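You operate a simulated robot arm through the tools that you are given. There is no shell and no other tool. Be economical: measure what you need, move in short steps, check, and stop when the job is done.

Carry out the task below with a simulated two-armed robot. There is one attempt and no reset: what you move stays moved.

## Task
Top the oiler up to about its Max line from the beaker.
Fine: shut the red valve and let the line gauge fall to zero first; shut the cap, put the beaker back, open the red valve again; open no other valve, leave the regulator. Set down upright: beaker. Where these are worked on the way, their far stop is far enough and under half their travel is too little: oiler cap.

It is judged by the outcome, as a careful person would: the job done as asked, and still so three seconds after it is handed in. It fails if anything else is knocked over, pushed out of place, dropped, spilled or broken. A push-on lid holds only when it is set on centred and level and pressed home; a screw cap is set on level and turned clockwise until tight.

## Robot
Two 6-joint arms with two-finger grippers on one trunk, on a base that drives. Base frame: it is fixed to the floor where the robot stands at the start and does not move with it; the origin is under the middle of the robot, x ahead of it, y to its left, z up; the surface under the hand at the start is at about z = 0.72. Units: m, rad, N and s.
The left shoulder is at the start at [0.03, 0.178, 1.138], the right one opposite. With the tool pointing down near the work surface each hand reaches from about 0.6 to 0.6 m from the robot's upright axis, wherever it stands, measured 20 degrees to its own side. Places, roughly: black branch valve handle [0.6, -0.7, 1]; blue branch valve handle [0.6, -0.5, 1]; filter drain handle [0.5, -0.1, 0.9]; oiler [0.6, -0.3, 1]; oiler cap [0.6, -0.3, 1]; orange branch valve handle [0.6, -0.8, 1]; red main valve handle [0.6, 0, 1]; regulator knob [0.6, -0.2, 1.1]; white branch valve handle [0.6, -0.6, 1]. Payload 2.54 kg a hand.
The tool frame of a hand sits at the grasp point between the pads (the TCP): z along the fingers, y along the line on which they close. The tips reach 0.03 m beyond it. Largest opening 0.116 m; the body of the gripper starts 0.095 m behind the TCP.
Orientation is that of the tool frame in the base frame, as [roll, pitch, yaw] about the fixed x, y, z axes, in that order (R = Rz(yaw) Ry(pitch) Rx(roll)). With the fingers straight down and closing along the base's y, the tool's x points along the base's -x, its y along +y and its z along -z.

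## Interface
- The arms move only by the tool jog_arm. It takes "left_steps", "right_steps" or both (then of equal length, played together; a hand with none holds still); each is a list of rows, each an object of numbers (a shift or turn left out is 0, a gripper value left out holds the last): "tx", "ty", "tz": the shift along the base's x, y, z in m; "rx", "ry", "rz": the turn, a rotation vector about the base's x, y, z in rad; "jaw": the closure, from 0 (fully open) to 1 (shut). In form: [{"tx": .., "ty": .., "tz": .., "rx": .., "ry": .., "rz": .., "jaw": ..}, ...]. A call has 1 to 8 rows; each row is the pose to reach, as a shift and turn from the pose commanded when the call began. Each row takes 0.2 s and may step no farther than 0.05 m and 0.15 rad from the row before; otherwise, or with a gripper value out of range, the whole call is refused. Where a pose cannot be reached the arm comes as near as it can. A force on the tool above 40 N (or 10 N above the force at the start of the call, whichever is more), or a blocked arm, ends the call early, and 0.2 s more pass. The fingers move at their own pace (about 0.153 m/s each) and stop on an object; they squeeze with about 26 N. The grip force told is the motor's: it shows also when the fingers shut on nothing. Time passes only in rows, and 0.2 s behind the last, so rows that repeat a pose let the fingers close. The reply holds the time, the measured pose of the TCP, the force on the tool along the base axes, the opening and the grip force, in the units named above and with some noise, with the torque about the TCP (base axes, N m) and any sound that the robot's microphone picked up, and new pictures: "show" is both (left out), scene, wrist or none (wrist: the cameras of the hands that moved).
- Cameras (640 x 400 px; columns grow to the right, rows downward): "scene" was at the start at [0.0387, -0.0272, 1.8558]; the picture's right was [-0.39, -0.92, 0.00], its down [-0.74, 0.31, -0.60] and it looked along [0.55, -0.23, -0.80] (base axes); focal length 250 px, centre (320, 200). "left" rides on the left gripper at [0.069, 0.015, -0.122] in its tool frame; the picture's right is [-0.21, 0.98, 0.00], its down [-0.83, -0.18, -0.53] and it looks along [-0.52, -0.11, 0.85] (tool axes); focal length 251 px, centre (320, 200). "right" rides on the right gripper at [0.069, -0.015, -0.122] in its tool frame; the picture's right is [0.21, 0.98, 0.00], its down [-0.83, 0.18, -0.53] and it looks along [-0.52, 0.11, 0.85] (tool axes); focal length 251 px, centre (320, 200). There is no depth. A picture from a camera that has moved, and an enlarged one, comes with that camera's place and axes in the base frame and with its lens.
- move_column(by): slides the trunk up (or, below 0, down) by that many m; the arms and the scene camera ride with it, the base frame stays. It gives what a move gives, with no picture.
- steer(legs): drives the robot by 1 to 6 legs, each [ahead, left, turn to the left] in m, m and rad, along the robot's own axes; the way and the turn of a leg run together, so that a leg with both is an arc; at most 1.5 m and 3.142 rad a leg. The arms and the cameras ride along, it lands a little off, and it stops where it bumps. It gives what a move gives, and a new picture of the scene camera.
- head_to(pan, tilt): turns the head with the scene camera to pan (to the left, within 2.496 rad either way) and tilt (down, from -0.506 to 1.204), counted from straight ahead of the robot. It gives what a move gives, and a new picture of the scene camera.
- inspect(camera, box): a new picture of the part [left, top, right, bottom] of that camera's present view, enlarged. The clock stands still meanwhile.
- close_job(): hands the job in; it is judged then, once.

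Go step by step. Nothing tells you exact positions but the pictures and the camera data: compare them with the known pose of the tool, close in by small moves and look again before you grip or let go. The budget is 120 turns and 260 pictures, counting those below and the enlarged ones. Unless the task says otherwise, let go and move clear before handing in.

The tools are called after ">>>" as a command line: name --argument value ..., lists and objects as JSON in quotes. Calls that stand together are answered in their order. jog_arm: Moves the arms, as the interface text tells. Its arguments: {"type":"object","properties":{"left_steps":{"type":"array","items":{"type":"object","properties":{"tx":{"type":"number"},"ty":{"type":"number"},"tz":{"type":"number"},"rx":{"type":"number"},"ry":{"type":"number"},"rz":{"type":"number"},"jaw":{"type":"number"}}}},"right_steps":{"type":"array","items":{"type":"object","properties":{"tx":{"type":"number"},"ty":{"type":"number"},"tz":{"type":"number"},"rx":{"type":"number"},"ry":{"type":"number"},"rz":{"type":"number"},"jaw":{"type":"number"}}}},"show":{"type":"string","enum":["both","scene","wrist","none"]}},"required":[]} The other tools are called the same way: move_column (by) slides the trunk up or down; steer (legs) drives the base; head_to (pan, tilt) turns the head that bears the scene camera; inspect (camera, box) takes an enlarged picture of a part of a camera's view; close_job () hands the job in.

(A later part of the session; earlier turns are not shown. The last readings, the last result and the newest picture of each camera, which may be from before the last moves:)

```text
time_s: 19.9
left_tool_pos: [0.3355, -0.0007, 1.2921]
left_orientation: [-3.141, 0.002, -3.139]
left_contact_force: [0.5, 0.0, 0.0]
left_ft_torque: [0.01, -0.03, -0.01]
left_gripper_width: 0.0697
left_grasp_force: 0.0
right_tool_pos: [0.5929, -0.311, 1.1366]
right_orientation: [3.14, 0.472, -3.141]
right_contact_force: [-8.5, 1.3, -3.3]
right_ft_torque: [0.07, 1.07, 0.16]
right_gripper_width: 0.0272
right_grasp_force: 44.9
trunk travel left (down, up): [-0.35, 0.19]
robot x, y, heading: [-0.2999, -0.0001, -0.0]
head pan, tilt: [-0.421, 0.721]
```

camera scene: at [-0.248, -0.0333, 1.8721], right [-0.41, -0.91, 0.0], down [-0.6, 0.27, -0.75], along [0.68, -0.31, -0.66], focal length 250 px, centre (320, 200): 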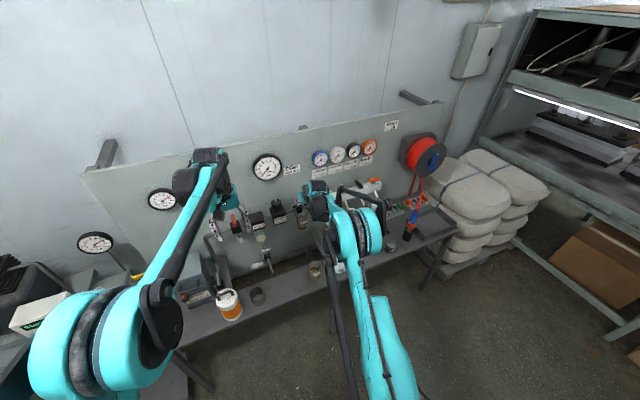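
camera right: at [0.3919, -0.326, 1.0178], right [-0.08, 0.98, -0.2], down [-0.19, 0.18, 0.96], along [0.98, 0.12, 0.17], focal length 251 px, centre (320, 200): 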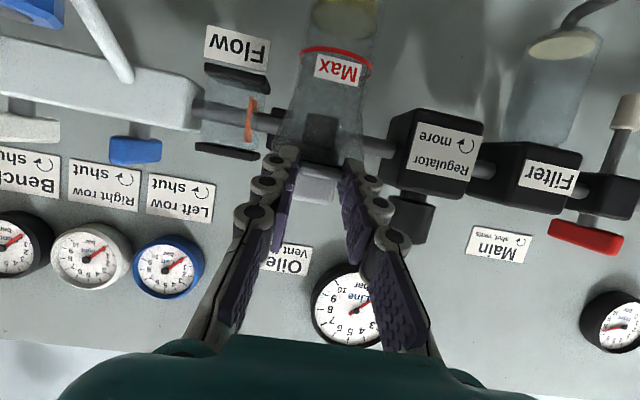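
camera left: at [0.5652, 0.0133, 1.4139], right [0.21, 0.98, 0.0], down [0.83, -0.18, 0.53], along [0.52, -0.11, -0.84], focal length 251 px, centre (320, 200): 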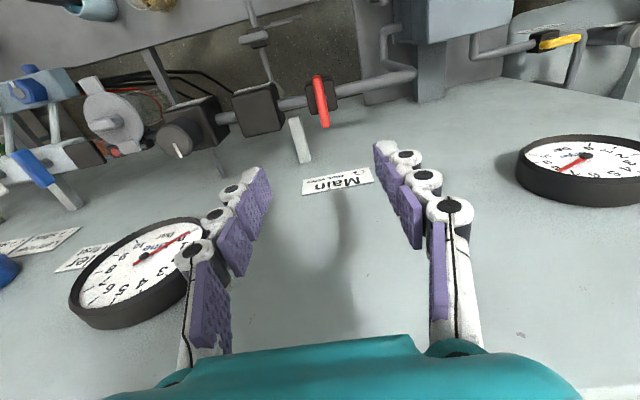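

>>> jog_arm --right_steps '[{"tx": 0.02, "tz": 0.007, "ry": 0.12}, {"tx": 0.041, "tz": 0.009, "ry": 0.24}, {"tx": 0.06, "tz": 0.008, "ry": 0.33}]' --show "wrist"

>>> inspect --camera "scene" --box '[270, 180, 350, 240]'

```text
time_s: 20.7
left_tool_pos: [0.3358, 0.002, 1.2919]
left_orientation: [-3.141, 0.002, -3.137]
left_contact_force: [0.3, 0.1, 0.5]
left_ft_torque: [0.01, -0.01, 0.02]
left_gripper_width: 0.0693
left_grasp_force: 0.1
right_tool_pos: [0.5499, -0.2923, 1.1416]
right_orientation: [3.138, 0.223, -3.139]
right_contact_force: [0.1, 0.1, 0.0]
right_ft_torque: [-0.01, 0.02, 0.01]
right_gripper_width: 0.0115
right_grasp_force: 0.1
right hand out of reach, approached as far as the arm can: row 1, 2, 3
trunk travel left (down, up): [-0.35, 0.19]
robot x, y, heading: [-0.2976, 0.0028, 0.003]
head pan, tilt: [-0.421, 0.721]
camera right: at [0.4562, -0.3078, 1.2461], right [-0.21, 0.98, -0.04], down [0.69, 0.18, 0.7], along [0.69, 0.12, -0.71], focal length 251 px, centre (320, 200)
```

right: 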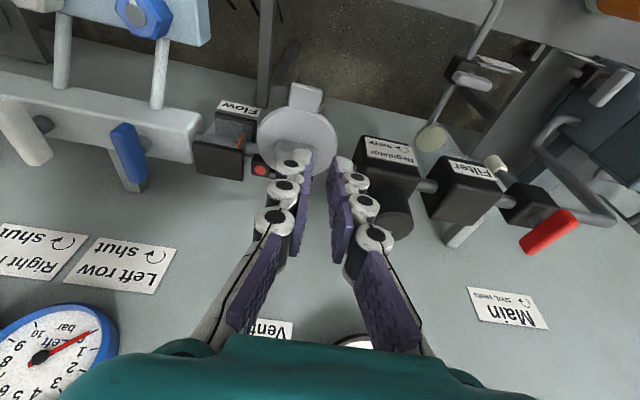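

```text
6.67 times, centred on (310, 210) of scene
camera zoom: at [-0.2523, -0.0307, 1.8724], right [-0.41, -0.91, 0.0], down [-0.6, 0.27, -0.75], along [0.69, -0.31, -0.66], focal length 1669 px, centre (387, 133)
```

zoom: 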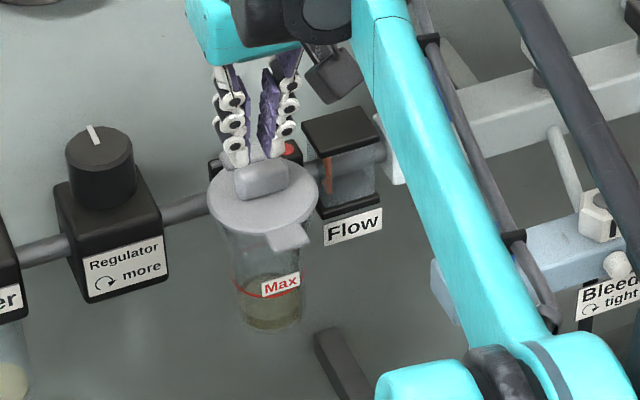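

The arm reached its limit, the tab slipped out and the lid fell shut (unharmed). I will redo it with the trunk higher and the base slightly closer, so the whole arc is in reach.

>>> move_column --by 0.1

>>> jog_arm --right_steps '[{"tx": -0.02, "tz": 0.0, "ry": -0.14, "jaw": 0.5}, {"tx": -0.04, "tz": -0.02, "ry": -0.28, "jaw": 0.5}, {"tx": -0.06, "ty": -0.005, "tz": -0.05, "ry": -0.42, "jaw": 0.5}, {"tx": -0.08, "ty": -0.01, "tz": -0.09, "ry": -0.56, "jaw": 0.5}, {"tx": -0.1, "ty": -0.019, "tz": -0.13, "ry": -0.7, "jaw": 0.5}, {"tx": -0.11, "ty": -0.019, "tz": -0.17, "ry": -0.84, "jaw": 0.5}, {"tx": -0.11, "ty": -0.019, "tz": -0.19, "ry": -0.97, "jaw": 0.5}]' --show "none"

>>> steer --legs '[[0.06, 0, 0]]'

```text
time_s: 22.0
left_tool_pos: [0.3364, -0.0001, 1.3918]
left_orientation: [-3.141, 0.001, -3.141]
left_contact_force: [0.3, 1.0, -0.4]
left_ft_torque: [0.05, 0.01, -0.03]
left_gripper_width: 0.0694
left_grasp_force: 0.1
right_tool_pos: [0.5501, -0.2967, 1.2414]
right_orientation: [3.137, 0.222, -3.14]
right_contact_force: [-0.4, 0.2, 0.6]
right_ft_torque: [-0.02, 0.01, 0.0]
right_gripper_width: 0.0118
right_grasp_force: 0.0
trunk travel left (down, up): [-0.45, 0.09]
robot x, y, heading: [-0.2963, 0.002, 0.0]
head pan, tilt: [-0.421, 0.721]
```

```text
time_s: 23.6
left_tool_pos: [0.3364, -0.0008, 1.391]
left_orientation: [-3.14, 0.0, -3.14]
left_contact_force: [0.2, 0.5, 0.3]
left_ft_torque: [0.03, 0.0, 0.05]
left_gripper_width: 0.0692
left_grasp_force: 0.0
right_tool_pos: [0.4625, -0.3233, 1.0557]
right_orientation: [3.138, 1.193, -3.141]
right_contact_force: [-0.4, -0.7, -0.2]
right_ft_torque: [-0.01, -0.02, 0.05]
right_gripper_width: 0.0579
right_grasp_force: 0.0
right hand out of reach, approached as far as the arm can: row 7
trunk travel left (down, up): [-0.45, 0.09]
robot x, y, heading: [-0.2961, 0.0017, 0.003]
head pan, tilt: [-0.421, 0.721]
```

```text
time_s: 24.6
left_tool_pos: [0.395, -0.0005, 1.3916]
left_orientation: [3.141, 0.001, -3.14]
left_contact_force: [0.7, 0.4, -0.2]
left_ft_torque: [0.0, 0.02, -0.01]
left_gripper_width: 0.0699
left_grasp_force: 0.0
right_tool_pos: [0.5203, -0.3229, 1.0557]
right_orientation: [3.14, 1.192, 3.141]
right_contact_force: [0.0, 0.4, 0.5]
right_ft_torque: [0.01, 0.02, -0.02]
right_gripper_width: 0.0581
right_grasp_force: 0.1
trunk travel left (down, up): [-0.45, 0.09]
robot x, y, heading: [-0.2354, 0.0002, 0.003]
head pan, tilt: [-0.421, 0.721]
camera scene: at [-0.1933, -0.0328, 1.9724], right [-0.41, -0.91, 0.0], down [-0.6, 0.27, -0.75], along [0.69, -0.31, -0.66], focal length 250 px, centre (320, 200)
```

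scene: 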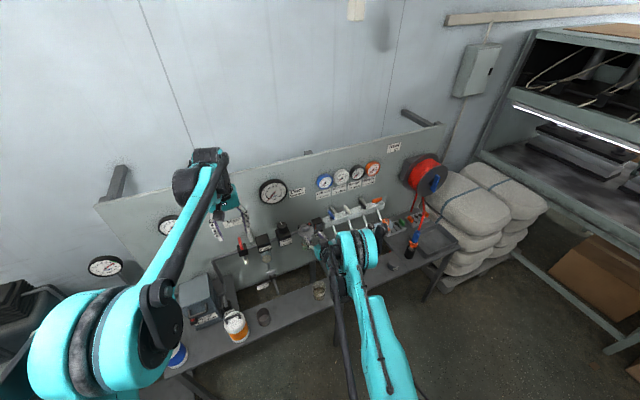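

>>> jog_arm --right_steps '[{"ty": 0.012}, {"ty": 0.012, "tz": -0.01, "tx": 0.004}, {"ty": 0.012, "tz": -0.019, "tx": 0.01}]' --show "wrist"

```text
time_s: 25.4
left_tool_pos: [0.3953, -0.001, 1.3914]
left_orientation: [3.14, 0.0, -3.141]
left_contact_force: [0.1, -0.2, -1.4]
left_ft_torque: [0.01, 0.02, 0.05]
left_gripper_width: 0.0694
left_grasp_force: 0.2
right_tool_pos: [0.5306, -0.3111, 1.0354]
right_orientation: [3.139, 1.192, 3.141]
right_contact_force: [-0.4, -1.0, -0.2]
right_ft_torque: [0.03, 0.02, -0.02]
right_gripper_width: 0.058
right_grasp_force: 0.1
trunk travel left (down, up): [-0.45, 0.09]
robot x, y, heading: [-0.2411, 0.0009, 0.002]
head pan, tilt: [-0.421, 0.721]
camera right: at [0.3931, -0.3258, 1.0172], right [-0.08, 0.98, -0.2], down [-0.19, 0.18, 0.96], along [0.98, 0.12, 0.17], focal length 251 px, centre (320, 200)
```

right: 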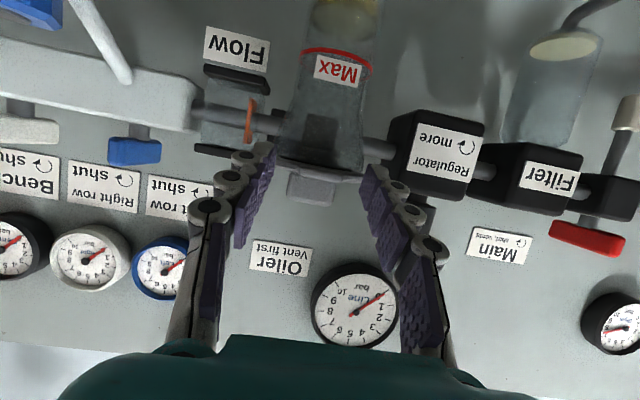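

Within reach now. Closing and lifting along the arc with less wrist rotation.

>>> jog_arm --right_steps '[{"jaw": 0.75}, {"jaw": 0.9}, {"jaw": 0.9}, {"jaw": 0.9, "tx": 0.0016, "tz": 0.0197, "ry": 0.08}, {"jaw": 0.9, "tx": 0.007, "tz": 0.0386, "ry": 0.16}, {"jaw": 0.9, "tx": 0.0158, "tz": 0.0564, "ry": 0.24}, {"jaw": 0.9, "tx": 0.0278, "tz": 0.0721, "ry": 0.32}, {"jaw": 0.9, "tx": 0.0427, "tz": 0.0853, "ry": 0.4}]' --show "none"

```text
time_s: 27.2
left_tool_pos: [0.3954, -0.0022, 1.3911]
left_orientation: [-3.141, 0.0, -3.141]
left_contact_force: [-0.1, 0.0, -0.3]
left_ft_torque: [-0.02, 0.04, 0.02]
left_gripper_width: 0.0696
left_grasp_force: 0.0
right_tool_pos: [0.5713, -0.312, 1.1207]
right_orientation: [3.141, 0.79, 3.141]
right_contact_force: [-9.2, 0.4, -10.8]
right_ft_torque: [-0.09, 1.63, -0.08]
right_gripper_width: 0.027
right_grasp_force: 44.5
trunk travel left (down, up): [-0.45, 0.09]
robot x, y, heading: [-0.2417, -0.0016, 0.002]
head pan, tilt: [-0.421, 0.721]
```

>>> jog_arm --right_steps '[{"tx": 0.017, "tz": 0.0095, "ry": 0.08}, {"tx": 0.0355, "tz": 0.015, "ry": 0.16}, {"tx": 0.0549, "tz": 0.0175, "ry": 0.24}]' --show "scene"

>>> inspect --camera "scene" --box '[270, 190, 350, 250]'

```text
time_s: 28.0
left_tool_pos: [0.394, -0.0015, 1.3929]
left_orientation: [-3.141, 0.001, -3.139]
left_contact_force: [1.3, -0.2, -1.3]
left_ft_torque: [0.02, 0.03, 0.01]
left_gripper_width: 0.0696
left_grasp_force: 0.1
right_tool_pos: [0.6286, -0.311, 1.1427]
right_orientation: [3.14, 0.554, 3.139]
right_contact_force: [-3.9, -5.0, 16.0]
right_ft_torque: [-0.15, 0.32, 0.0]
right_gripper_width: 0.0278
right_grasp_force: 21.7
trunk travel left (down, up): [-0.45, 0.09]
robot x, y, heading: [-0.2381, 0.0001, -0.003]
head pan, tilt: [-0.421, 0.721]
camera scene: at [-0.1931, -0.0334, 1.9725], right [-0.41, -0.91, 0.0], down [-0.6, 0.27, -0.75], along [0.69, -0.31, -0.66], focal length 250 px, centre (320, 200)
```

scene: 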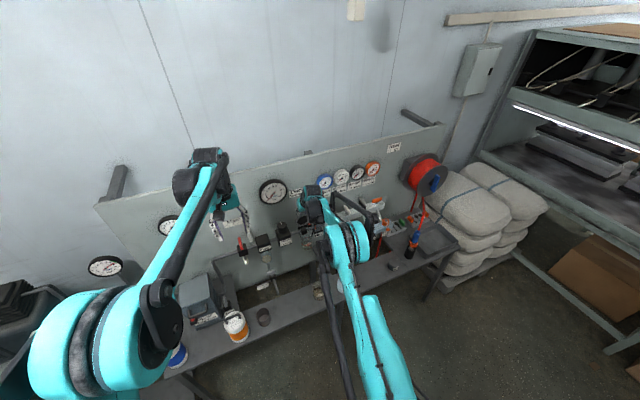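

```text
6.67 times, centred on (310, 220) of scene
camera zoom: at [-0.1931, -0.0334, 1.9725], right [-0.41, -0.91, 0.0], down [-0.6, 0.27, -0.75], along [0.69, -0.31, -0.66], focal length 1669 px, centre (387, 67)
```

zoom: 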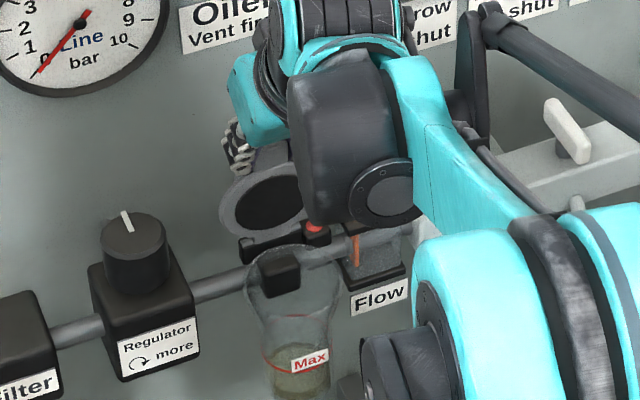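

The lid is nearly vertical. Continuing past vertical.

>>> jog_arm --right_steps '[{"tx": 0.01, "tz": 0.004, "ry": 0.04}, {"tx": 0.02, "tz": 0.004, "ry": 0.08}, {"tx": 0.03, "tz": 0.003, "ry": 0.12}]' --show "none"

>>> inspect --camera "scene" --box '[270, 190, 350, 250]'

```text
time_s: 28.8
left_tool_pos: [0.3954, -0.0013, 1.3911]
left_orientation: [3.141, 0.0, -3.139]
left_contact_force: [0.6, 0.3, 0.4]
left_ft_torque: [-0.05, -0.02, 0.0]
left_gripper_width: 0.0695
left_grasp_force: 0.0
right_tool_pos: [0.6524, -0.3112, 1.1426]
right_orientation: [3.139, 0.431, 3.14]
right_contact_force: [-12.3, -5.4, -18.8]
right_ft_torque: [0.03, 1.22, 0.13]
right_gripper_width: 0.0271
right_grasp_force: 44.7
right hand out of reach, approached as far as the arm can: row 3
trunk travel left (down, up): [-0.45, 0.09]
robot x, y, heading: [-0.2393, 0.0018, -0.003]
head pan, tilt: [-0.421, 0.721]
```

```text
6.67 times, centred on (310, 220) of scene
camera zoom: at [-0.1913, -0.0353, 1.9721], right [-0.41, -0.91, 0.0], down [-0.6, 0.27, -0.75], along [0.69, -0.31, -0.66], focal length 1669 px, centre (387, 67)
```

zoom: 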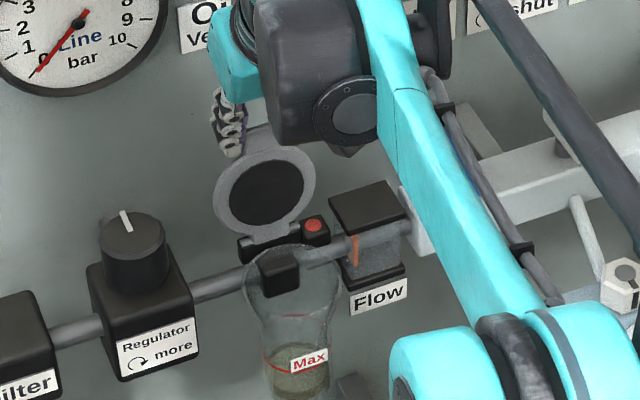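

The lid seems just past vertical but at my reach limit. I tip the wrist back to gain reach and push a bit farther.

>>> jog_arm --right_steps '[{"tx": 0.003, "tz": -0.002, "ry": -0.12}, {"tx": 0.01, "tz": -0.003, "ry": -0.24}, {"tx": 0.018, "tz": -0.006, "ry": -0.34}, {"tx": 0.025, "tz": -0.01, "ry": -0.4}]' --show "none"

>>> inspect --camera "scene" --box '[270, 190, 350, 250]'

```text
time_s: 29.8
left_tool_pos: [0.3893, -0.0014, 1.395]
left_orientation: [3.139, 0.005, -3.141]
left_contact_force: [-0.1, 0.0, -0.1]
left_ft_torque: [-0.01, 0.0, -0.02]
left_gripper_width: 0.0696
left_grasp_force: 0.0
right_tool_pos: [0.6723, -0.3121, 1.139]
right_orientation: [3.139, 0.836, 3.14]
right_contact_force: [-27.9, -5.9, 5.5]
right_ft_torque: [-0.13, 1.32, -0.02]
right_gripper_width: 0.0264
right_grasp_force: 45.3
trunk travel left (down, up): [-0.45, 0.09]
robot x, y, heading: [-0.2394, -0.0038, 0.001]
head pan, tilt: [-0.421, 0.721]
```

```text
6.67 times, centred on (310, 220) of scene
camera zoom: at [-0.2005, -0.0341, 1.9725], right [-0.41, -0.91, 0.0], down [-0.6, 0.27, -0.75], along [0.69, -0.31, -0.66], focal length 1669 px, centre (387, 67)
```

zoom: 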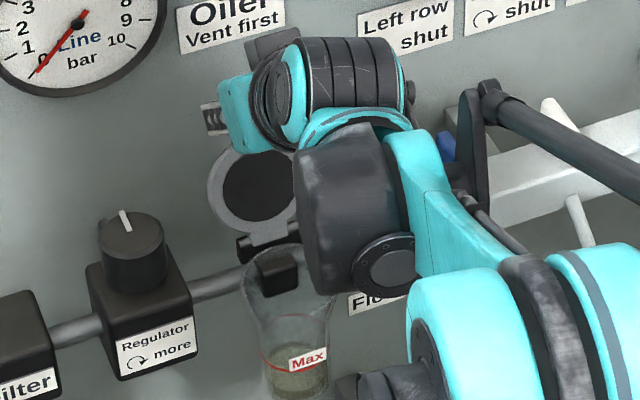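

Force rises to 28 N along x: the stop. Releasing and backing away along the finger axis.

>>> jog_arm --right_steps '[{"jaw": 0.75}, {"jaw": 0.55}, {"jaw": 0.5, "tx": -0.02, "tz": 0.018}, {"jaw": 0.5, "tx": -0.045, "tz": 0.04}, {"jaw": 0.5, "tx": -0.075, "tz": 0.06}, {"jaw": 0.5, "tx": -0.11, "tz": 0.07}, {"jaw": 0.5, "tx": -0.15, "tz": 0.07}]' --show "wrist"

>>> inspect --camera "scene" --box '[270, 190, 350, 250]'

```text
time_s: 31.4
left_tool_pos: [0.393, -0.0012, 1.3933]
left_orientation: [-3.142, 0.002, -3.14]
left_contact_force: [-0.5, -0.4, 0.1]
left_ft_torque: [0.01, -0.05, 0.0]
left_gripper_width: 0.0697
left_grasp_force: 0.0
right_tool_pos: [0.5244, -0.3095, 1.2053]
right_orientation: [3.14, 0.833, 3.141]
right_contact_force: [-0.2, -0.1, 0.4]
right_ft_torque: [0.0, -0.01, -0.02]
right_gripper_width: 0.0582
right_grasp_force: 0.2
trunk travel left (down, up): [-0.45, 0.09]
robot x, y, heading: [-0.2395, -0.0018, 0.001]
head pan, tilt: [-0.421, 0.721]
camera right: at [0.3886, -0.3242, 1.2356], right [-0.15, 0.98, -0.16], down [0.16, 0.18, 0.97], along [0.98, 0.12, -0.18], focal length 251 px, centre (320, 200)
```

right: 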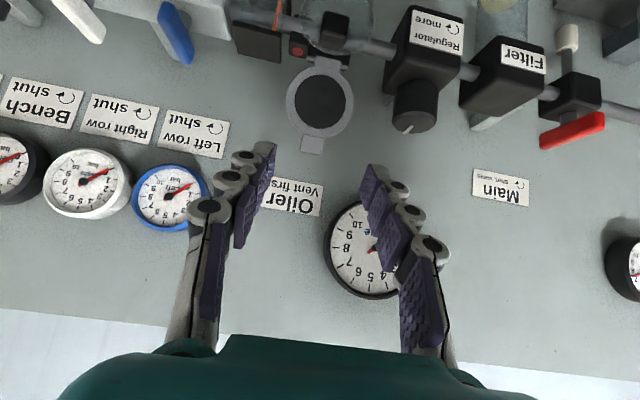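

```text
6.67 times, centred on (310, 220) of scene
camera zoom: at [-0.1951, -0.0329, 1.9724], right [-0.41, -0.91, 0.0], down [-0.6, 0.27, -0.75], along [0.69, -0.31, -0.66], focal length 1669 px, centre (387, 67)
```

zoom: 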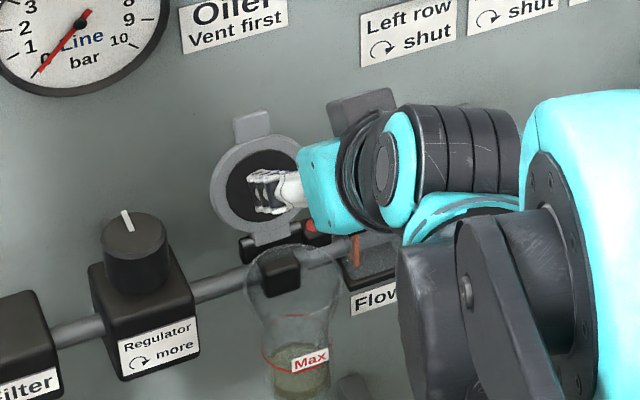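

The lid stays open. Looking at the glass and beaker closely.

>>> inspect --camera "scene" --box '[292, 214, 328, 244]'

>>> inspect --camera "left" --box '[0, 0, 320, 200]'

>>> inspect --camera "scene" --box '[280, 260, 360, 320]'

```text
13.33 times, centred on (310, 229) of scene
camera zoom: at [-0.1951, -0.0329, 1.9724], right [-0.41, -0.91, 0.0], down [-0.6, 0.27, -0.75], along [0.69, -0.31, -0.66], focal length 3339 px, centre (453, -187)
```

zoom: 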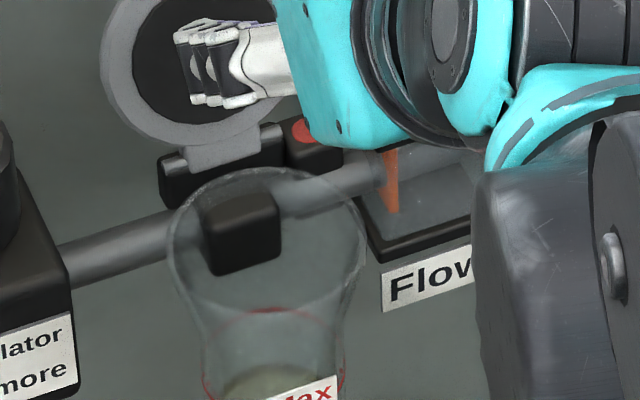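

```text
2.00 times, centred on (160, 100) of left
camera zoom: at [0.3235, 0.0138, 1.5146], right [0.21, 0.98, 0.0], down [0.82, -0.18, 0.54], along [0.52, -0.11, -0.84], focal length 503 px, centre (640, 400)
```

zoom: 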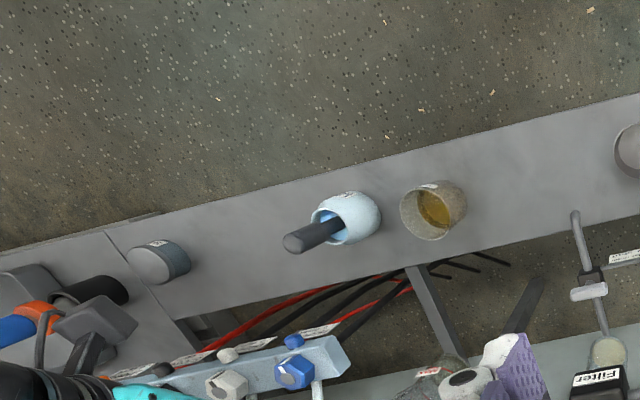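

```text
6.67 times, centred on (320, 290) of scene
camera zoom: at [-0.1951, -0.0329, 1.9724], right [-0.41, -0.91, 0.0], down [-0.6, 0.27, -0.75], along [0.69, -0.31, -0.66], focal length 1669 px, centre (320, -400)
```

zoom: 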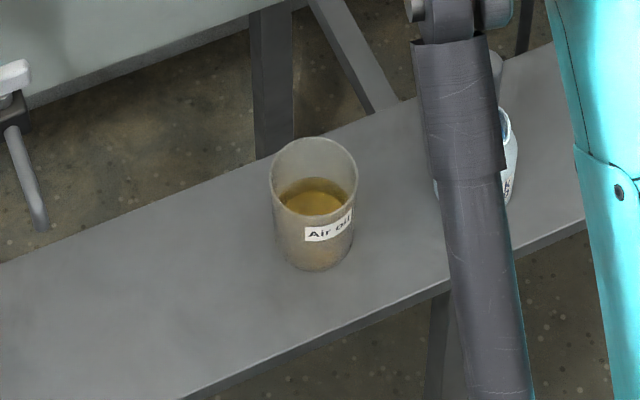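

Now for the beaker: I back the base off so the arm is clear of the bench, then lower the trunk.

>>> steer --legs '[[-0.22, 0, 0]]'

>>> move_column --by -0.25

>>> jog_arm --right_steps '[{"ry": -0.12, "tz": -0.03, "jaw": 0.2}, {"ry": -0.24, "tz": -0.06, "jaw": 0.2}, {"ry": -0.37, "tz": -0.09, "jaw": 0.2}, {"ry": -0.37, "tz": -0.09, "jaw": 0.2}]' --show "both"

```text
time_s: 33.1
left_tool_pos: [0.1749, -0.0013, 1.3923]
left_orientation: [-3.141, 0.002, -3.14]
left_contact_force: [0.0, -0.1, 0.1]
left_ft_torque: [0.02, 0.0, 0.02]
left_gripper_width: 0.0698
left_grasp_force: 0.0
right_tool_pos: [0.3067, -0.3109, 1.2038]
right_orientation: [3.139, 0.833, 3.14]
right_contact_force: [0.0, 1.2, -0.5]
right_ft_torque: [-0.01, 0.03, 0.01]
right_gripper_width: 0.0578
right_grasp_force: 0.0
trunk travel left (down, up): [-0.45, 0.09]
robot x, y, heading: [-0.4602, -0.0, -0.002]
head pan, tilt: [-0.421, 0.721]
camera scene: at [-0.4133, -0.0331, 1.9723], right [-0.41, -0.91, 0.0], down [-0.6, 0.27, -0.75], along [0.69, -0.31, -0.66], focal length 250 px, centre (320, 200)
```

scene: 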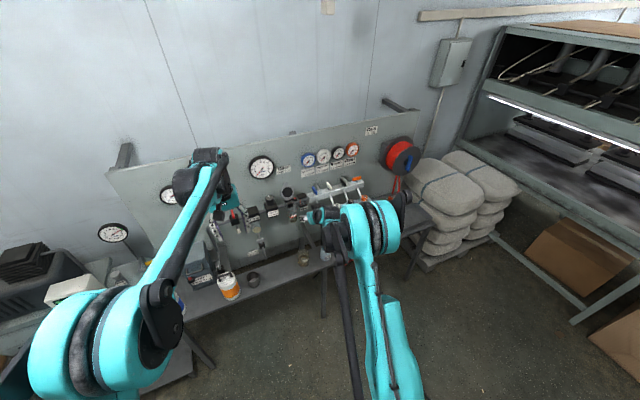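

```text
time_s: 35.6
left_tool_pos: [0.1736, -0.0007, 1.1414]
left_orientation: [3.141, 0.003, -3.139]
left_contact_force: [0.7, 0.2, 0.3]
left_ft_torque: [0.0, -0.01, 0.02]
left_gripper_width: 0.0696
left_grasp_force: 0.0
right_tool_pos: [0.305, -0.3115, 0.9538]
right_orientation: [3.14, 0.834, -3.141]
right_contact_force: [0.1, 0.0, 0.1]
right_ft_torque: [0.0, -0.03, 0.02]
right_gripper_width: 0.0579
right_grasp_force: 0.1
trunk travel left (down, up): [-0.2, 0.34]
robot x, y, heading: [-0.4597, -0.0041, -0.001]
head pan, tilt: [-0.421, 0.721]
```

```text
time_s: 36.6
left_tool_pos: [0.174, -0.0007, 1.1416]
left_orientation: [-3.139, 0.002, -3.14]
left_contact_force: [0.5, -0.7, 0.4]
left_ft_torque: [-0.02, 0.02, 0.02]
left_gripper_width: 0.0697
left_grasp_force: 0.1
right_tool_pos: [0.3061, -0.3104, 0.8648]
right_orientation: [3.141, 1.206, -3.141]
right_contact_force: [0.3, 0.5, -0.3]
right_ft_torque: [-0.01, 0.01, -0.02]
right_gripper_width: 0.093
right_grasp_force: 0.1
trunk travel left (down, up): [-0.2, 0.34]
robot x, y, heading: [-0.4579, 0.0004, 0.001]
head pan, tilt: [-0.421, 0.721]
camera scene: at [-0.4145, -0.0326, 1.7224], right [-0.41, -0.91, 0.0], down [-0.6, 0.27, -0.75], along [0.69, -0.31, -0.66], focal length 250 px, centre (320, 200)
camera right: at [0.1674, -0.3239, 0.8432], right [-0.08, 0.98, -0.2], down [-0.2, 0.18, 0.96], along [0.98, 0.12, 0.18], focal length 251 px, centre (320, 200)
```

scene: 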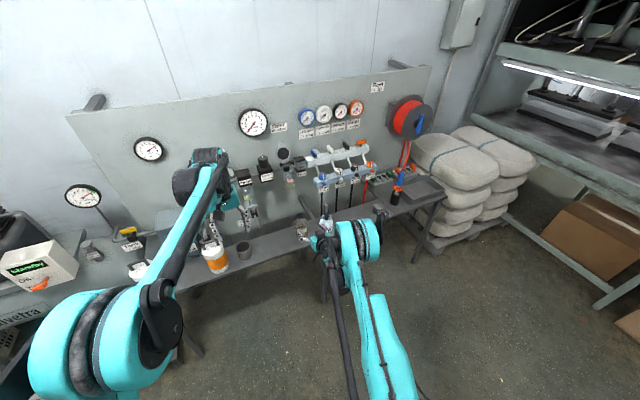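
right: 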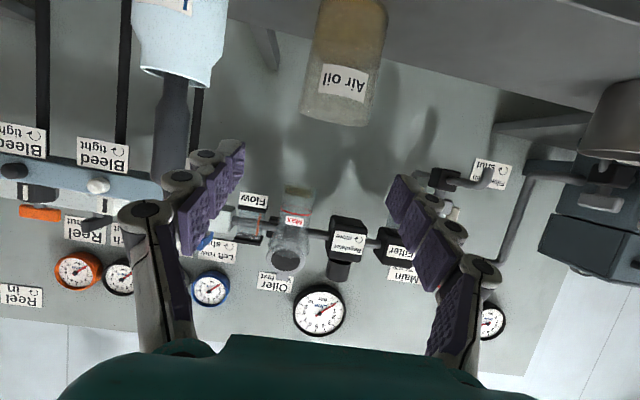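

>>> inspect --camera "right" --box '[240, 0, 440, 150]'

>>> inspect --camera "scene" --box '[260, 195, 360, 275]'

```text
2.67 times, centred on (340, 75) of right
camera zoom: at [0.1674, -0.3239, 0.8432], right [-0.08, 0.98, -0.2], down [-0.2, 0.18, 0.96], along [0.98, 0.12, 0.18], focal length 670 px, centre (267, 533)
```

zoom: 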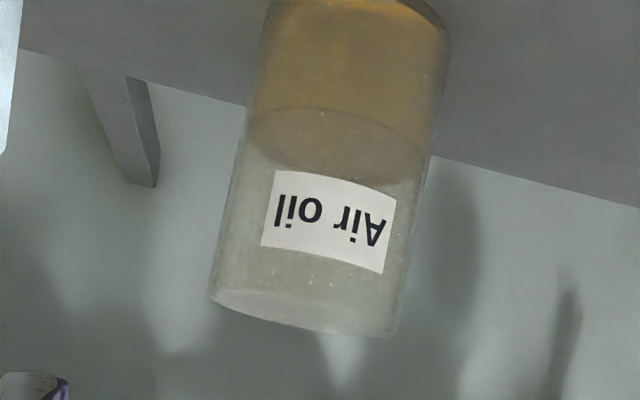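

```text
5.00 times, centred on (310, 235) of scene
camera zoom: at [-0.4145, -0.0326, 1.7224], right [-0.41, -0.91, 0.0], down [-0.6, 0.27, -0.75], along [0.69, -0.31, -0.66], focal length 1252 px, centre (370, 25)
```

zoom: 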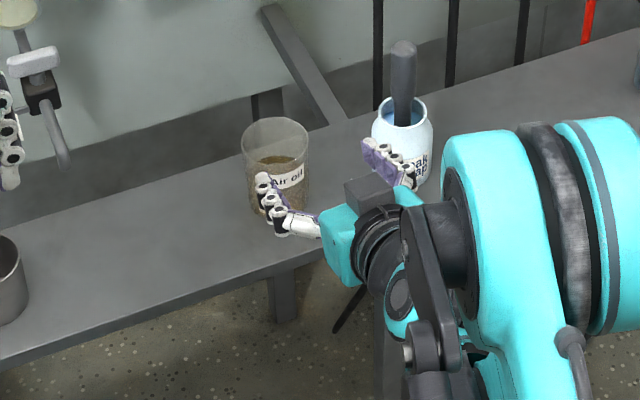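

Beaker: centre (0.408, -0.2985), rim z≈0.81, bottom 0.72, oil about 4 cm deep, Ø64 mm. I lower the hand in front of it, then advance with open jaws.

>>> jog_arm --right_steps '[{"tz": -0.045, "ty": 0.006}, {"tz": -0.091, "ty": 0.012}, {"tz": -0.091, "ty": 0.012, "tx": 0.035}]' --show "both"

```text
time_s: 37.5
left_tool_pos: [0.1735, -0.001, 1.1412]
left_orientation: [3.141, 0.001, -3.14]
left_contact_force: [1.3, -0.6, -0.4]
left_ft_torque: [-0.03, 0.04, 0.02]
left_gripper_width: 0.0697
left_grasp_force: 0.0
right_tool_pos: [0.336, -0.297, 0.7889]
right_orientation: [3.141, 1.199, -3.139]
right_contact_force: [-0.1, -0.1, -1.0]
right_ft_torque: [0.02, -0.03, -0.02]
right_gripper_width: 0.0927
right_grasp_force: 0.1
right hand out of reach, approached as far as the arm can: row 2, 3
trunk travel left (down, up): [-0.2, 0.34]
robot x, y, heading: [-0.4613, 0.0005, -0.002]
head pan, tilt: [-0.421, 0.721]
camera scene: at [-0.4131, -0.0327, 1.7223], right [-0.41, -0.91, 0.0], down [-0.6, 0.27, -0.75], along [0.69, -0.31, -0.66], focal length 250 px, centre (320, 200)
camera right: at [0.1975, -0.3114, 0.7701], right [-0.08, 0.98, -0.2], down [-0.2, 0.18, 0.96], along [0.98, 0.12, 0.18], focal length 251 px, centre (320, 200)
```

scene: 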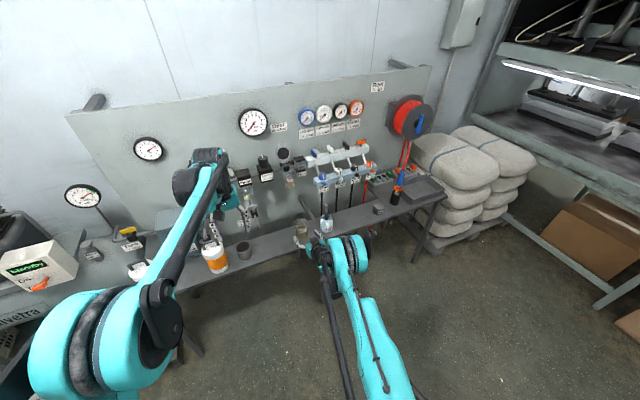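
right: 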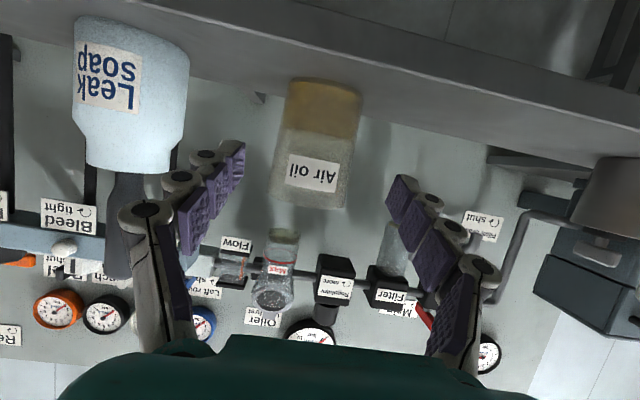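

The arm stops 17 mm high; I lower the trunk by that and then advance.

>>> move_column --by -0.016

>>> jog_arm --right_steps '[{"tx": 0.03, "ty": -0.001}, {"tx": 0.05, "ty": -0.002}, {"tx": 0.068, "ty": -0.002}]' --show "wrist"

>>> inspect --camera "scene" --box '[260, 195, 360, 275]'

```text
time_s: 38.1
left_tool_pos: [0.1738, -0.0026, 1.1253]
left_orientation: [3.141, 0.0, -3.139]
left_contact_force: [-0.5, -0.1, 0.0]
left_ft_torque: [-0.01, -0.05, 0.0]
left_gripper_width: 0.0695
left_grasp_force: 0.2
right_tool_pos: [0.3354, -0.298, 0.7767]
right_orientation: [3.139, 1.202, -3.141]
right_contact_force: [-0.4, -0.5, 0.8]
right_ft_torque: [0.01, 0.02, 0.01]
right_gripper_width: 0.0929
right_grasp_force: 0.1
trunk travel left (down, up): [-0.184, 0.356]
robot x, y, heading: [-0.4623, -0.0027, -0.0]
head pan, tilt: [-0.421, 0.721]
```

```text
time_s: 38.9
left_tool_pos: [0.1758, -0.0008, 1.1266]
left_orientation: [3.14, 0.001, -3.14]
left_contact_force: [0.3, -0.8, -0.5]
left_ft_torque: [0.0, 0.01, 0.0]
left_gripper_width: 0.0694
left_grasp_force: 0.1
right_tool_pos: [0.3907, -0.2973, 0.7975]
right_orientation: [-3.141, 1.196, 3.141]
right_contact_force: [0.5, 0.2, -0.6]
right_ft_torque: [-0.03, -0.02, -0.03]
right_gripper_width: 0.0924
right_grasp_force: 0.0
right hand out of reach, approached as far as the arm can: row 1, 2, 3
trunk travel left (down, up): [-0.184, 0.356]
robot x, y, heading: [-0.4616, 0.001, 0.001]
head pan, tilt: [-0.421, 0.721]
camera right: at [0.2529, -0.3116, 0.7773], right [-0.08, 0.98, -0.2], down [-0.2, 0.18, 0.96], along [0.98, 0.12, 0.18], focal length 251 px, centre (320, 200)
```

right: 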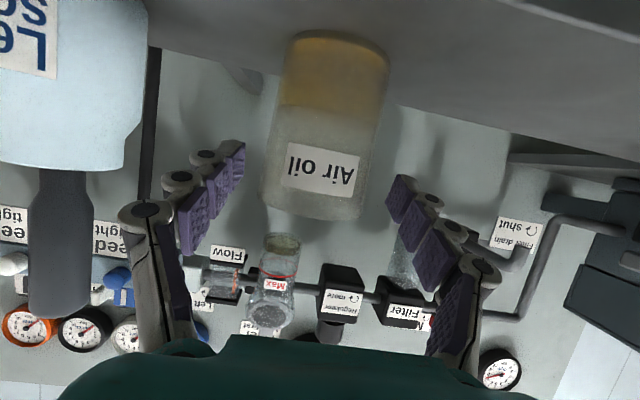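

```text
5.00 times, centred on (310, 235) of scene
camera zoom: at [-0.4133, -0.033, 1.7063], right [-0.41, -0.91, 0.0], down [-0.6, 0.27, -0.75], along [0.69, -0.31, -0.66], focal length 1252 px, centre (370, 25)
```

zoom: 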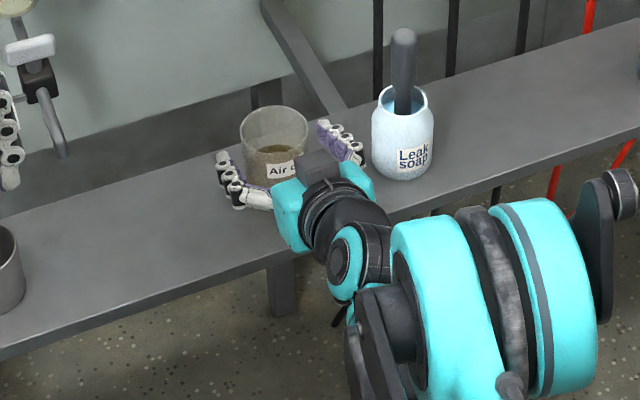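

The wrist limits here depend on shoulder height, so I raise the hand 0.08 and lower the trunk 0.1.

>>> jog_arm --right_steps '[{"tz": 0.04}, {"tz": 0.08}]' --show "none"

>>> move_column --by -0.1

>>> jog_arm --right_steps '[{"tx": 0.01}]' --show "both"

```text
time_s: 39.5
left_tool_pos: [0.1736, -0.0018, 1.1254]
left_orientation: [-3.141, 0.001, -3.141]
left_contact_force: [-0.4, 0.6, 0.0]
left_ft_torque: [0.01, -0.01, -0.04]
left_gripper_width: 0.0697
left_grasp_force: 0.0
right_tool_pos: [0.3919, -0.2976, 0.8797]
right_orientation: [3.14, 1.2, 3.141]
right_contact_force: [0.7, 0.6, 0.1]
right_ft_torque: [0.0, 0.02, 0.0]
right_gripper_width: 0.0929
right_grasp_force: 0.0
trunk travel left (down, up): [-0.184, 0.356]
robot x, y, heading: [-0.4604, 0.0029, -0.0]
head pan, tilt: [-0.421, 0.721]
```

```text
time_s: 40.8
left_tool_pos: [0.1736, -0.0007, 1.0247]
left_orientation: [-3.141, 0.002, -3.141]
left_contact_force: [1.6, -0.2, 0.3]
left_ft_torque: [0.02, -0.03, 0.01]
left_gripper_width: 0.0694
left_grasp_force: 0.1
right_tool_pos: [0.3914, -0.2973, 0.778]
right_orientation: [3.139, 1.199, 3.141]
right_contact_force: [-0.2, 0.1, 0.7]
right_ft_torque: [0.04, 0.03, -0.01]
right_gripper_width: 0.0926
right_grasp_force: 0.0
trunk travel left (down, up): [-0.084, 0.456]
robot x, y, heading: [-0.4591, -0.0007, 0.002]
head pan, tilt: [-0.421, 0.721]
```

```text
time_s: 41.2
left_tool_pos: [0.1743, -0.0011, 1.0266]
left_orientation: [-3.141, 0.002, -3.139]
left_contact_force: [-0.5, 0.9, -0.2]
left_ft_torque: [0.04, 0.03, 0.0]
left_gripper_width: 0.0698
left_grasp_force: 0.1
right_tool_pos: [0.4019, -0.2977, 0.7786]
right_orientation: [3.136, 1.2, 3.139]
right_contact_force: [0.3, 0.0, -0.2]
right_ft_torque: [0.0, -0.02, -0.01]
right_gripper_width: 0.0927
right_grasp_force: 0.1
trunk travel left (down, up): [-0.084, 0.456]
robot x, y, heading: [-0.4588, -0.0006, -0.001]
head pan, tilt: [-0.421, 0.721]
camera scene: at [-0.4134, -0.0331, 1.6063], right [-0.41, -0.91, 0.0], down [-0.6, 0.27, -0.75], along [0.69, -0.31, -0.66], focal length 250 px, centre (320, 200)
camera right: at [0.2637, -0.3114, 0.758], right [-0.08, 0.98, -0.2], down [-0.2, 0.18, 0.96], along [0.98, 0.12, 0.18], focal length 251 px, centre (320, 200)
```

scene: 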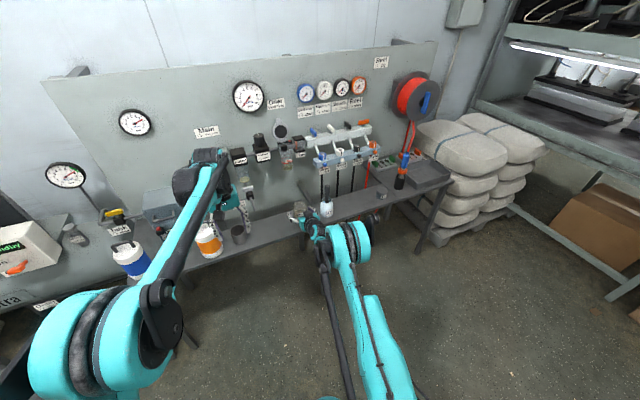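
right: 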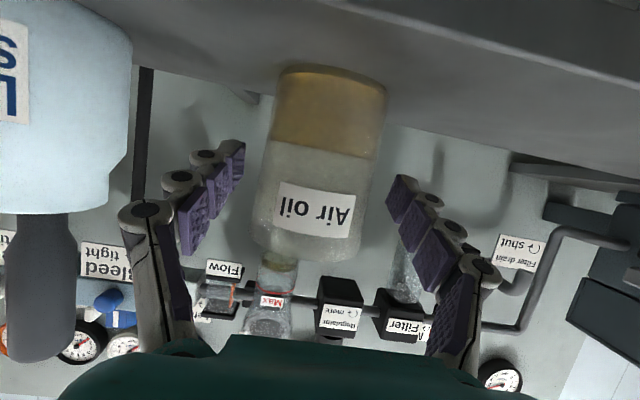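

The beaker is centred between the fingers. Closing on it.

>>> jog_arm --right_steps '[{"tx": 0.004, "jaw": 0.35}, {"tx": 0.004, "jaw": 0.5}, {"tx": 0.004, "jaw": 0.55}, {"tx": 0.004, "jaw": 0.55}]' --show "wrist"

```text
time_s: 42.2
left_tool_pos: [0.1738, -0.0007, 1.0252]
left_orientation: [3.141, 0.003, -3.139]
left_contact_force: [-0.3, -1.2, 0.4]
left_ft_torque: [-0.04, -0.02, -0.03]
left_gripper_width: 0.0694
left_grasp_force: 0.0
right_tool_pos: [0.404, -0.2966, 0.7785]
right_orientation: [3.14, 1.2, 3.14]
right_contact_force: [0.1, -1.2, 1.3]
right_ft_torque: [0.07, -0.05, -0.04]
right_gripper_width: 0.0644
right_grasp_force: 26.4
trunk travel left (down, up): [-0.084, 0.456]
robot x, y, heading: [-0.4606, 0.0026, -0.002]
head pan, tilt: [-0.421, 0.721]
camera right: at [0.2675, -0.3116, 0.7581], right [-0.08, 0.98, -0.2], down [-0.2, 0.18, 0.96], along [0.98, 0.12, 0.18], focal length 251 px, centre (320, 200)
```

right: 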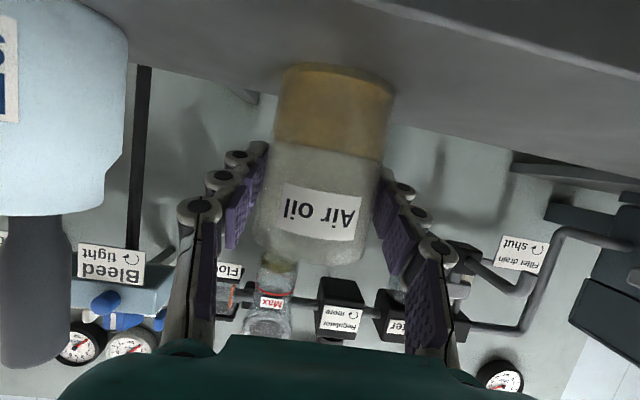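

Gripped at 64 mm. Small lift to check hold.

>>> jog_arm --right_steps '[{"tz": 0.0, "jaw": 0.65}, {"tz": 0.015, "jaw": 0.65}, {"tz": 0.04, "jaw": 0.65}]' --show "wrist"

```text
time_s: 43.0
left_tool_pos: [0.1744, -0.0004, 1.0258]
left_orientation: [3.141, 0.003, -3.141]
left_contact_force: [1.2, 0.3, -0.5]
left_ft_torque: [-0.02, -0.01, -0.01]
left_gripper_width: 0.0695
left_grasp_force: 0.1
right_tool_pos: [0.4046, -0.2972, 0.8191]
right_orientation: [3.139, 1.199, 3.141]
right_contact_force: [-0.1, 0.1, -0.2]
right_ft_torque: [-0.03, 0.03, -0.03]
right_gripper_width: 0.064
right_grasp_force: 25.9
trunk travel left (down, up): [-0.084, 0.456]
robot x, y, heading: [-0.4584, 0.0005, -0.002]
head pan, tilt: [-0.421, 0.721]
camera right: at [0.2672, -0.3111, 0.7983], right [-0.08, 0.98, -0.2], down [-0.2, 0.18, 0.96], along [0.98, 0.12, 0.18], focal length 251 px, centre (320, 200)
```

right: 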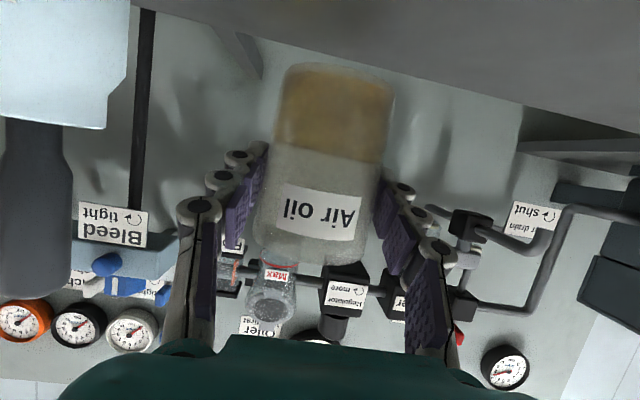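

Held firmly and level. Raising the trunk, retracting the arm a bit, then driving closer.

>>> move_column --by 0.34

>>> jog_arm --right_steps '[{"tx": -0.02}, {"tx": -0.04}, {"tx": -0.06}, {"tx": -0.08}, {"tx": -0.095}]' --show "scene"

```text
time_s: 46.3
left_tool_pos: [0.1743, -0.001, 1.3651]
left_orientation: [-3.141, 0.001, -3.14]
left_contact_force: [-0.4, 0.5, -0.8]
left_ft_torque: [0.02, 0.02, -0.01]
left_gripper_width: 0.0695
left_grasp_force: 0.2
right_tool_pos: [0.4063, -0.2959, 1.1573]
right_orientation: [3.139, 1.198, -3.141]
right_contact_force: [-0.2, -0.5, -1.2]
right_ft_torque: [0.02, 0.02, -0.04]
right_gripper_width: 0.0643
right_grasp_force: 26.4
trunk travel left (down, up): [-0.424, 0.116]
robot x, y, heading: [-0.4608, 0.0023, -0.004]
head pan, tilt: [-0.421, 0.721]
```

```text
time_s: 47.5
left_tool_pos: [0.1735, -0.0012, 1.3651]
left_orientation: [-3.141, 0.001, -3.139]
left_contact_force: [0.1, -0.6, 0.6]
left_ft_torque: [0.0, 0.0, -0.01]
left_gripper_width: 0.07
left_grasp_force: 0.2
right_tool_pos: [0.3099, -0.2967, 1.1579]
right_orientation: [-3.14, 1.199, -3.14]
right_contact_force: [0.2, 0.2, -0.7]
right_ft_torque: [-0.02, 0.01, -0.04]
right_gripper_width: 0.0644
right_grasp_force: 26.5
trunk travel left (down, up): [-0.424, 0.116]
robot x, y, heading: [-0.4631, 0.0022, -0.001]
head pan, tilt: [-0.421, 0.721]
camera scene: at [-0.4137, -0.0332, 1.9463], right [-0.41, -0.91, 0.0], down [-0.6, 0.27, -0.75], along [0.69, -0.31, -0.66], focal length 250 px, centre (320, 200)
```

scene: 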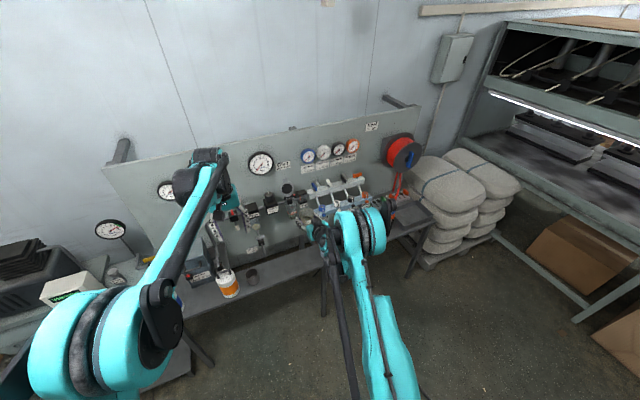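

>>> steer --legs '[[0.215, 0, 0]]'

>>> inspect --camera "scene" --box '[270, 190, 350, 250]'

>>> inspect --camera "right" --box '[160, 0, 480, 200]'

```text
time_s: 49.2
left_tool_pos: [0.3905, -0.0007, 1.3654]
left_orientation: [-3.141, 0.001, -3.141]
left_contact_force: [0.4, 0.4, 0.1]
left_ft_torque: [0.0, 0.01, -0.01]
left_gripper_width: 0.0694
left_grasp_force: 0.1
right_tool_pos: [0.5271, -0.2965, 1.1581]
right_orientation: [3.14, 1.199, 3.141]
right_contact_force: [1.0, 0.2, -1.0]
right_ft_torque: [0.0, 0.01, 0.02]
right_gripper_width: 0.0643
right_grasp_force: 26.0
trunk travel left (down, up): [-0.424, 0.116]
robot x, y, heading: [-0.2454, 0.0018, -0.0]
head pan, tilt: [-0.421, 0.721]
camera scene: at [-0.1973, -0.0329, 1.9463], right [-0.41, -0.91, 0.0], down [-0.6, 0.27, -0.75], along [0.69, -0.31, -0.66], focal length 250 px, centre (320, 200)
```

scene: 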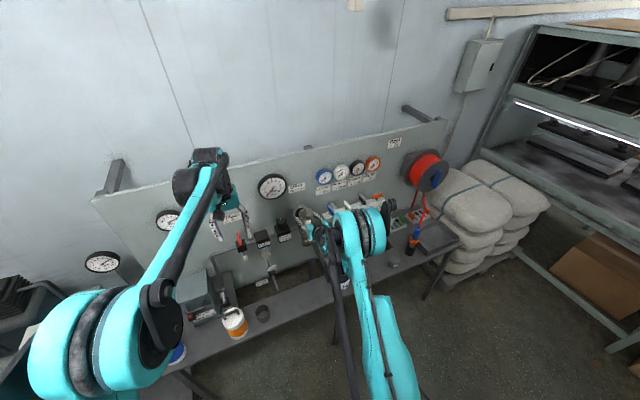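

```text
6.67 times, centred on (310, 220) of scene
camera zoom: at [-0.1973, -0.0329, 1.9463], right [-0.41, -0.91, 0.0], down [-0.6, 0.27, -0.75], along [0.69, -0.31, -0.66], focal length 1669 px, centre (387, 67)
```

zoom: 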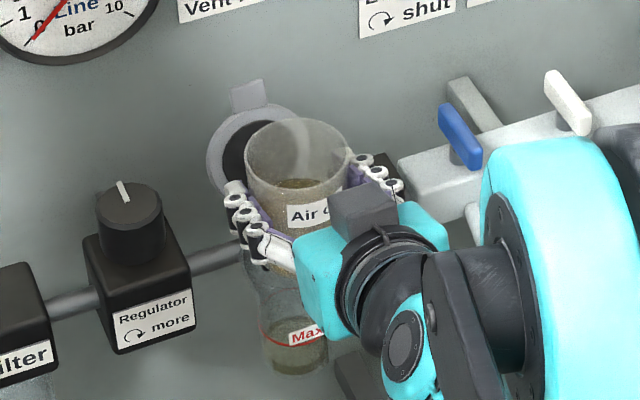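

```text
2.00 times, centred on (320, 100) of right
camera zoom: at [0.3889, -0.3112, 1.138], right [-0.08, 0.98, -0.2], down [-0.2, 0.18, 0.96], along [0.98, 0.12, 0.18], focal length 503 px, centre (320, 400)
```

zoom: 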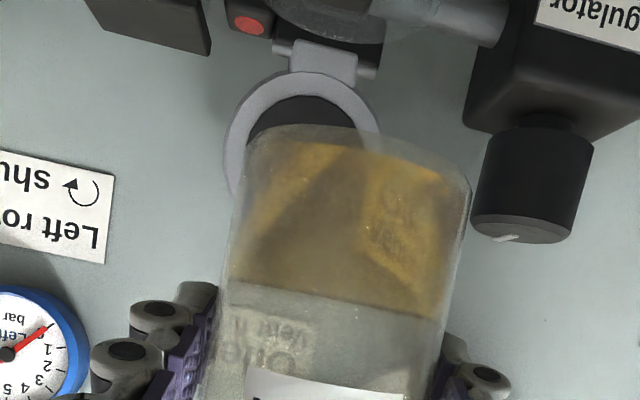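

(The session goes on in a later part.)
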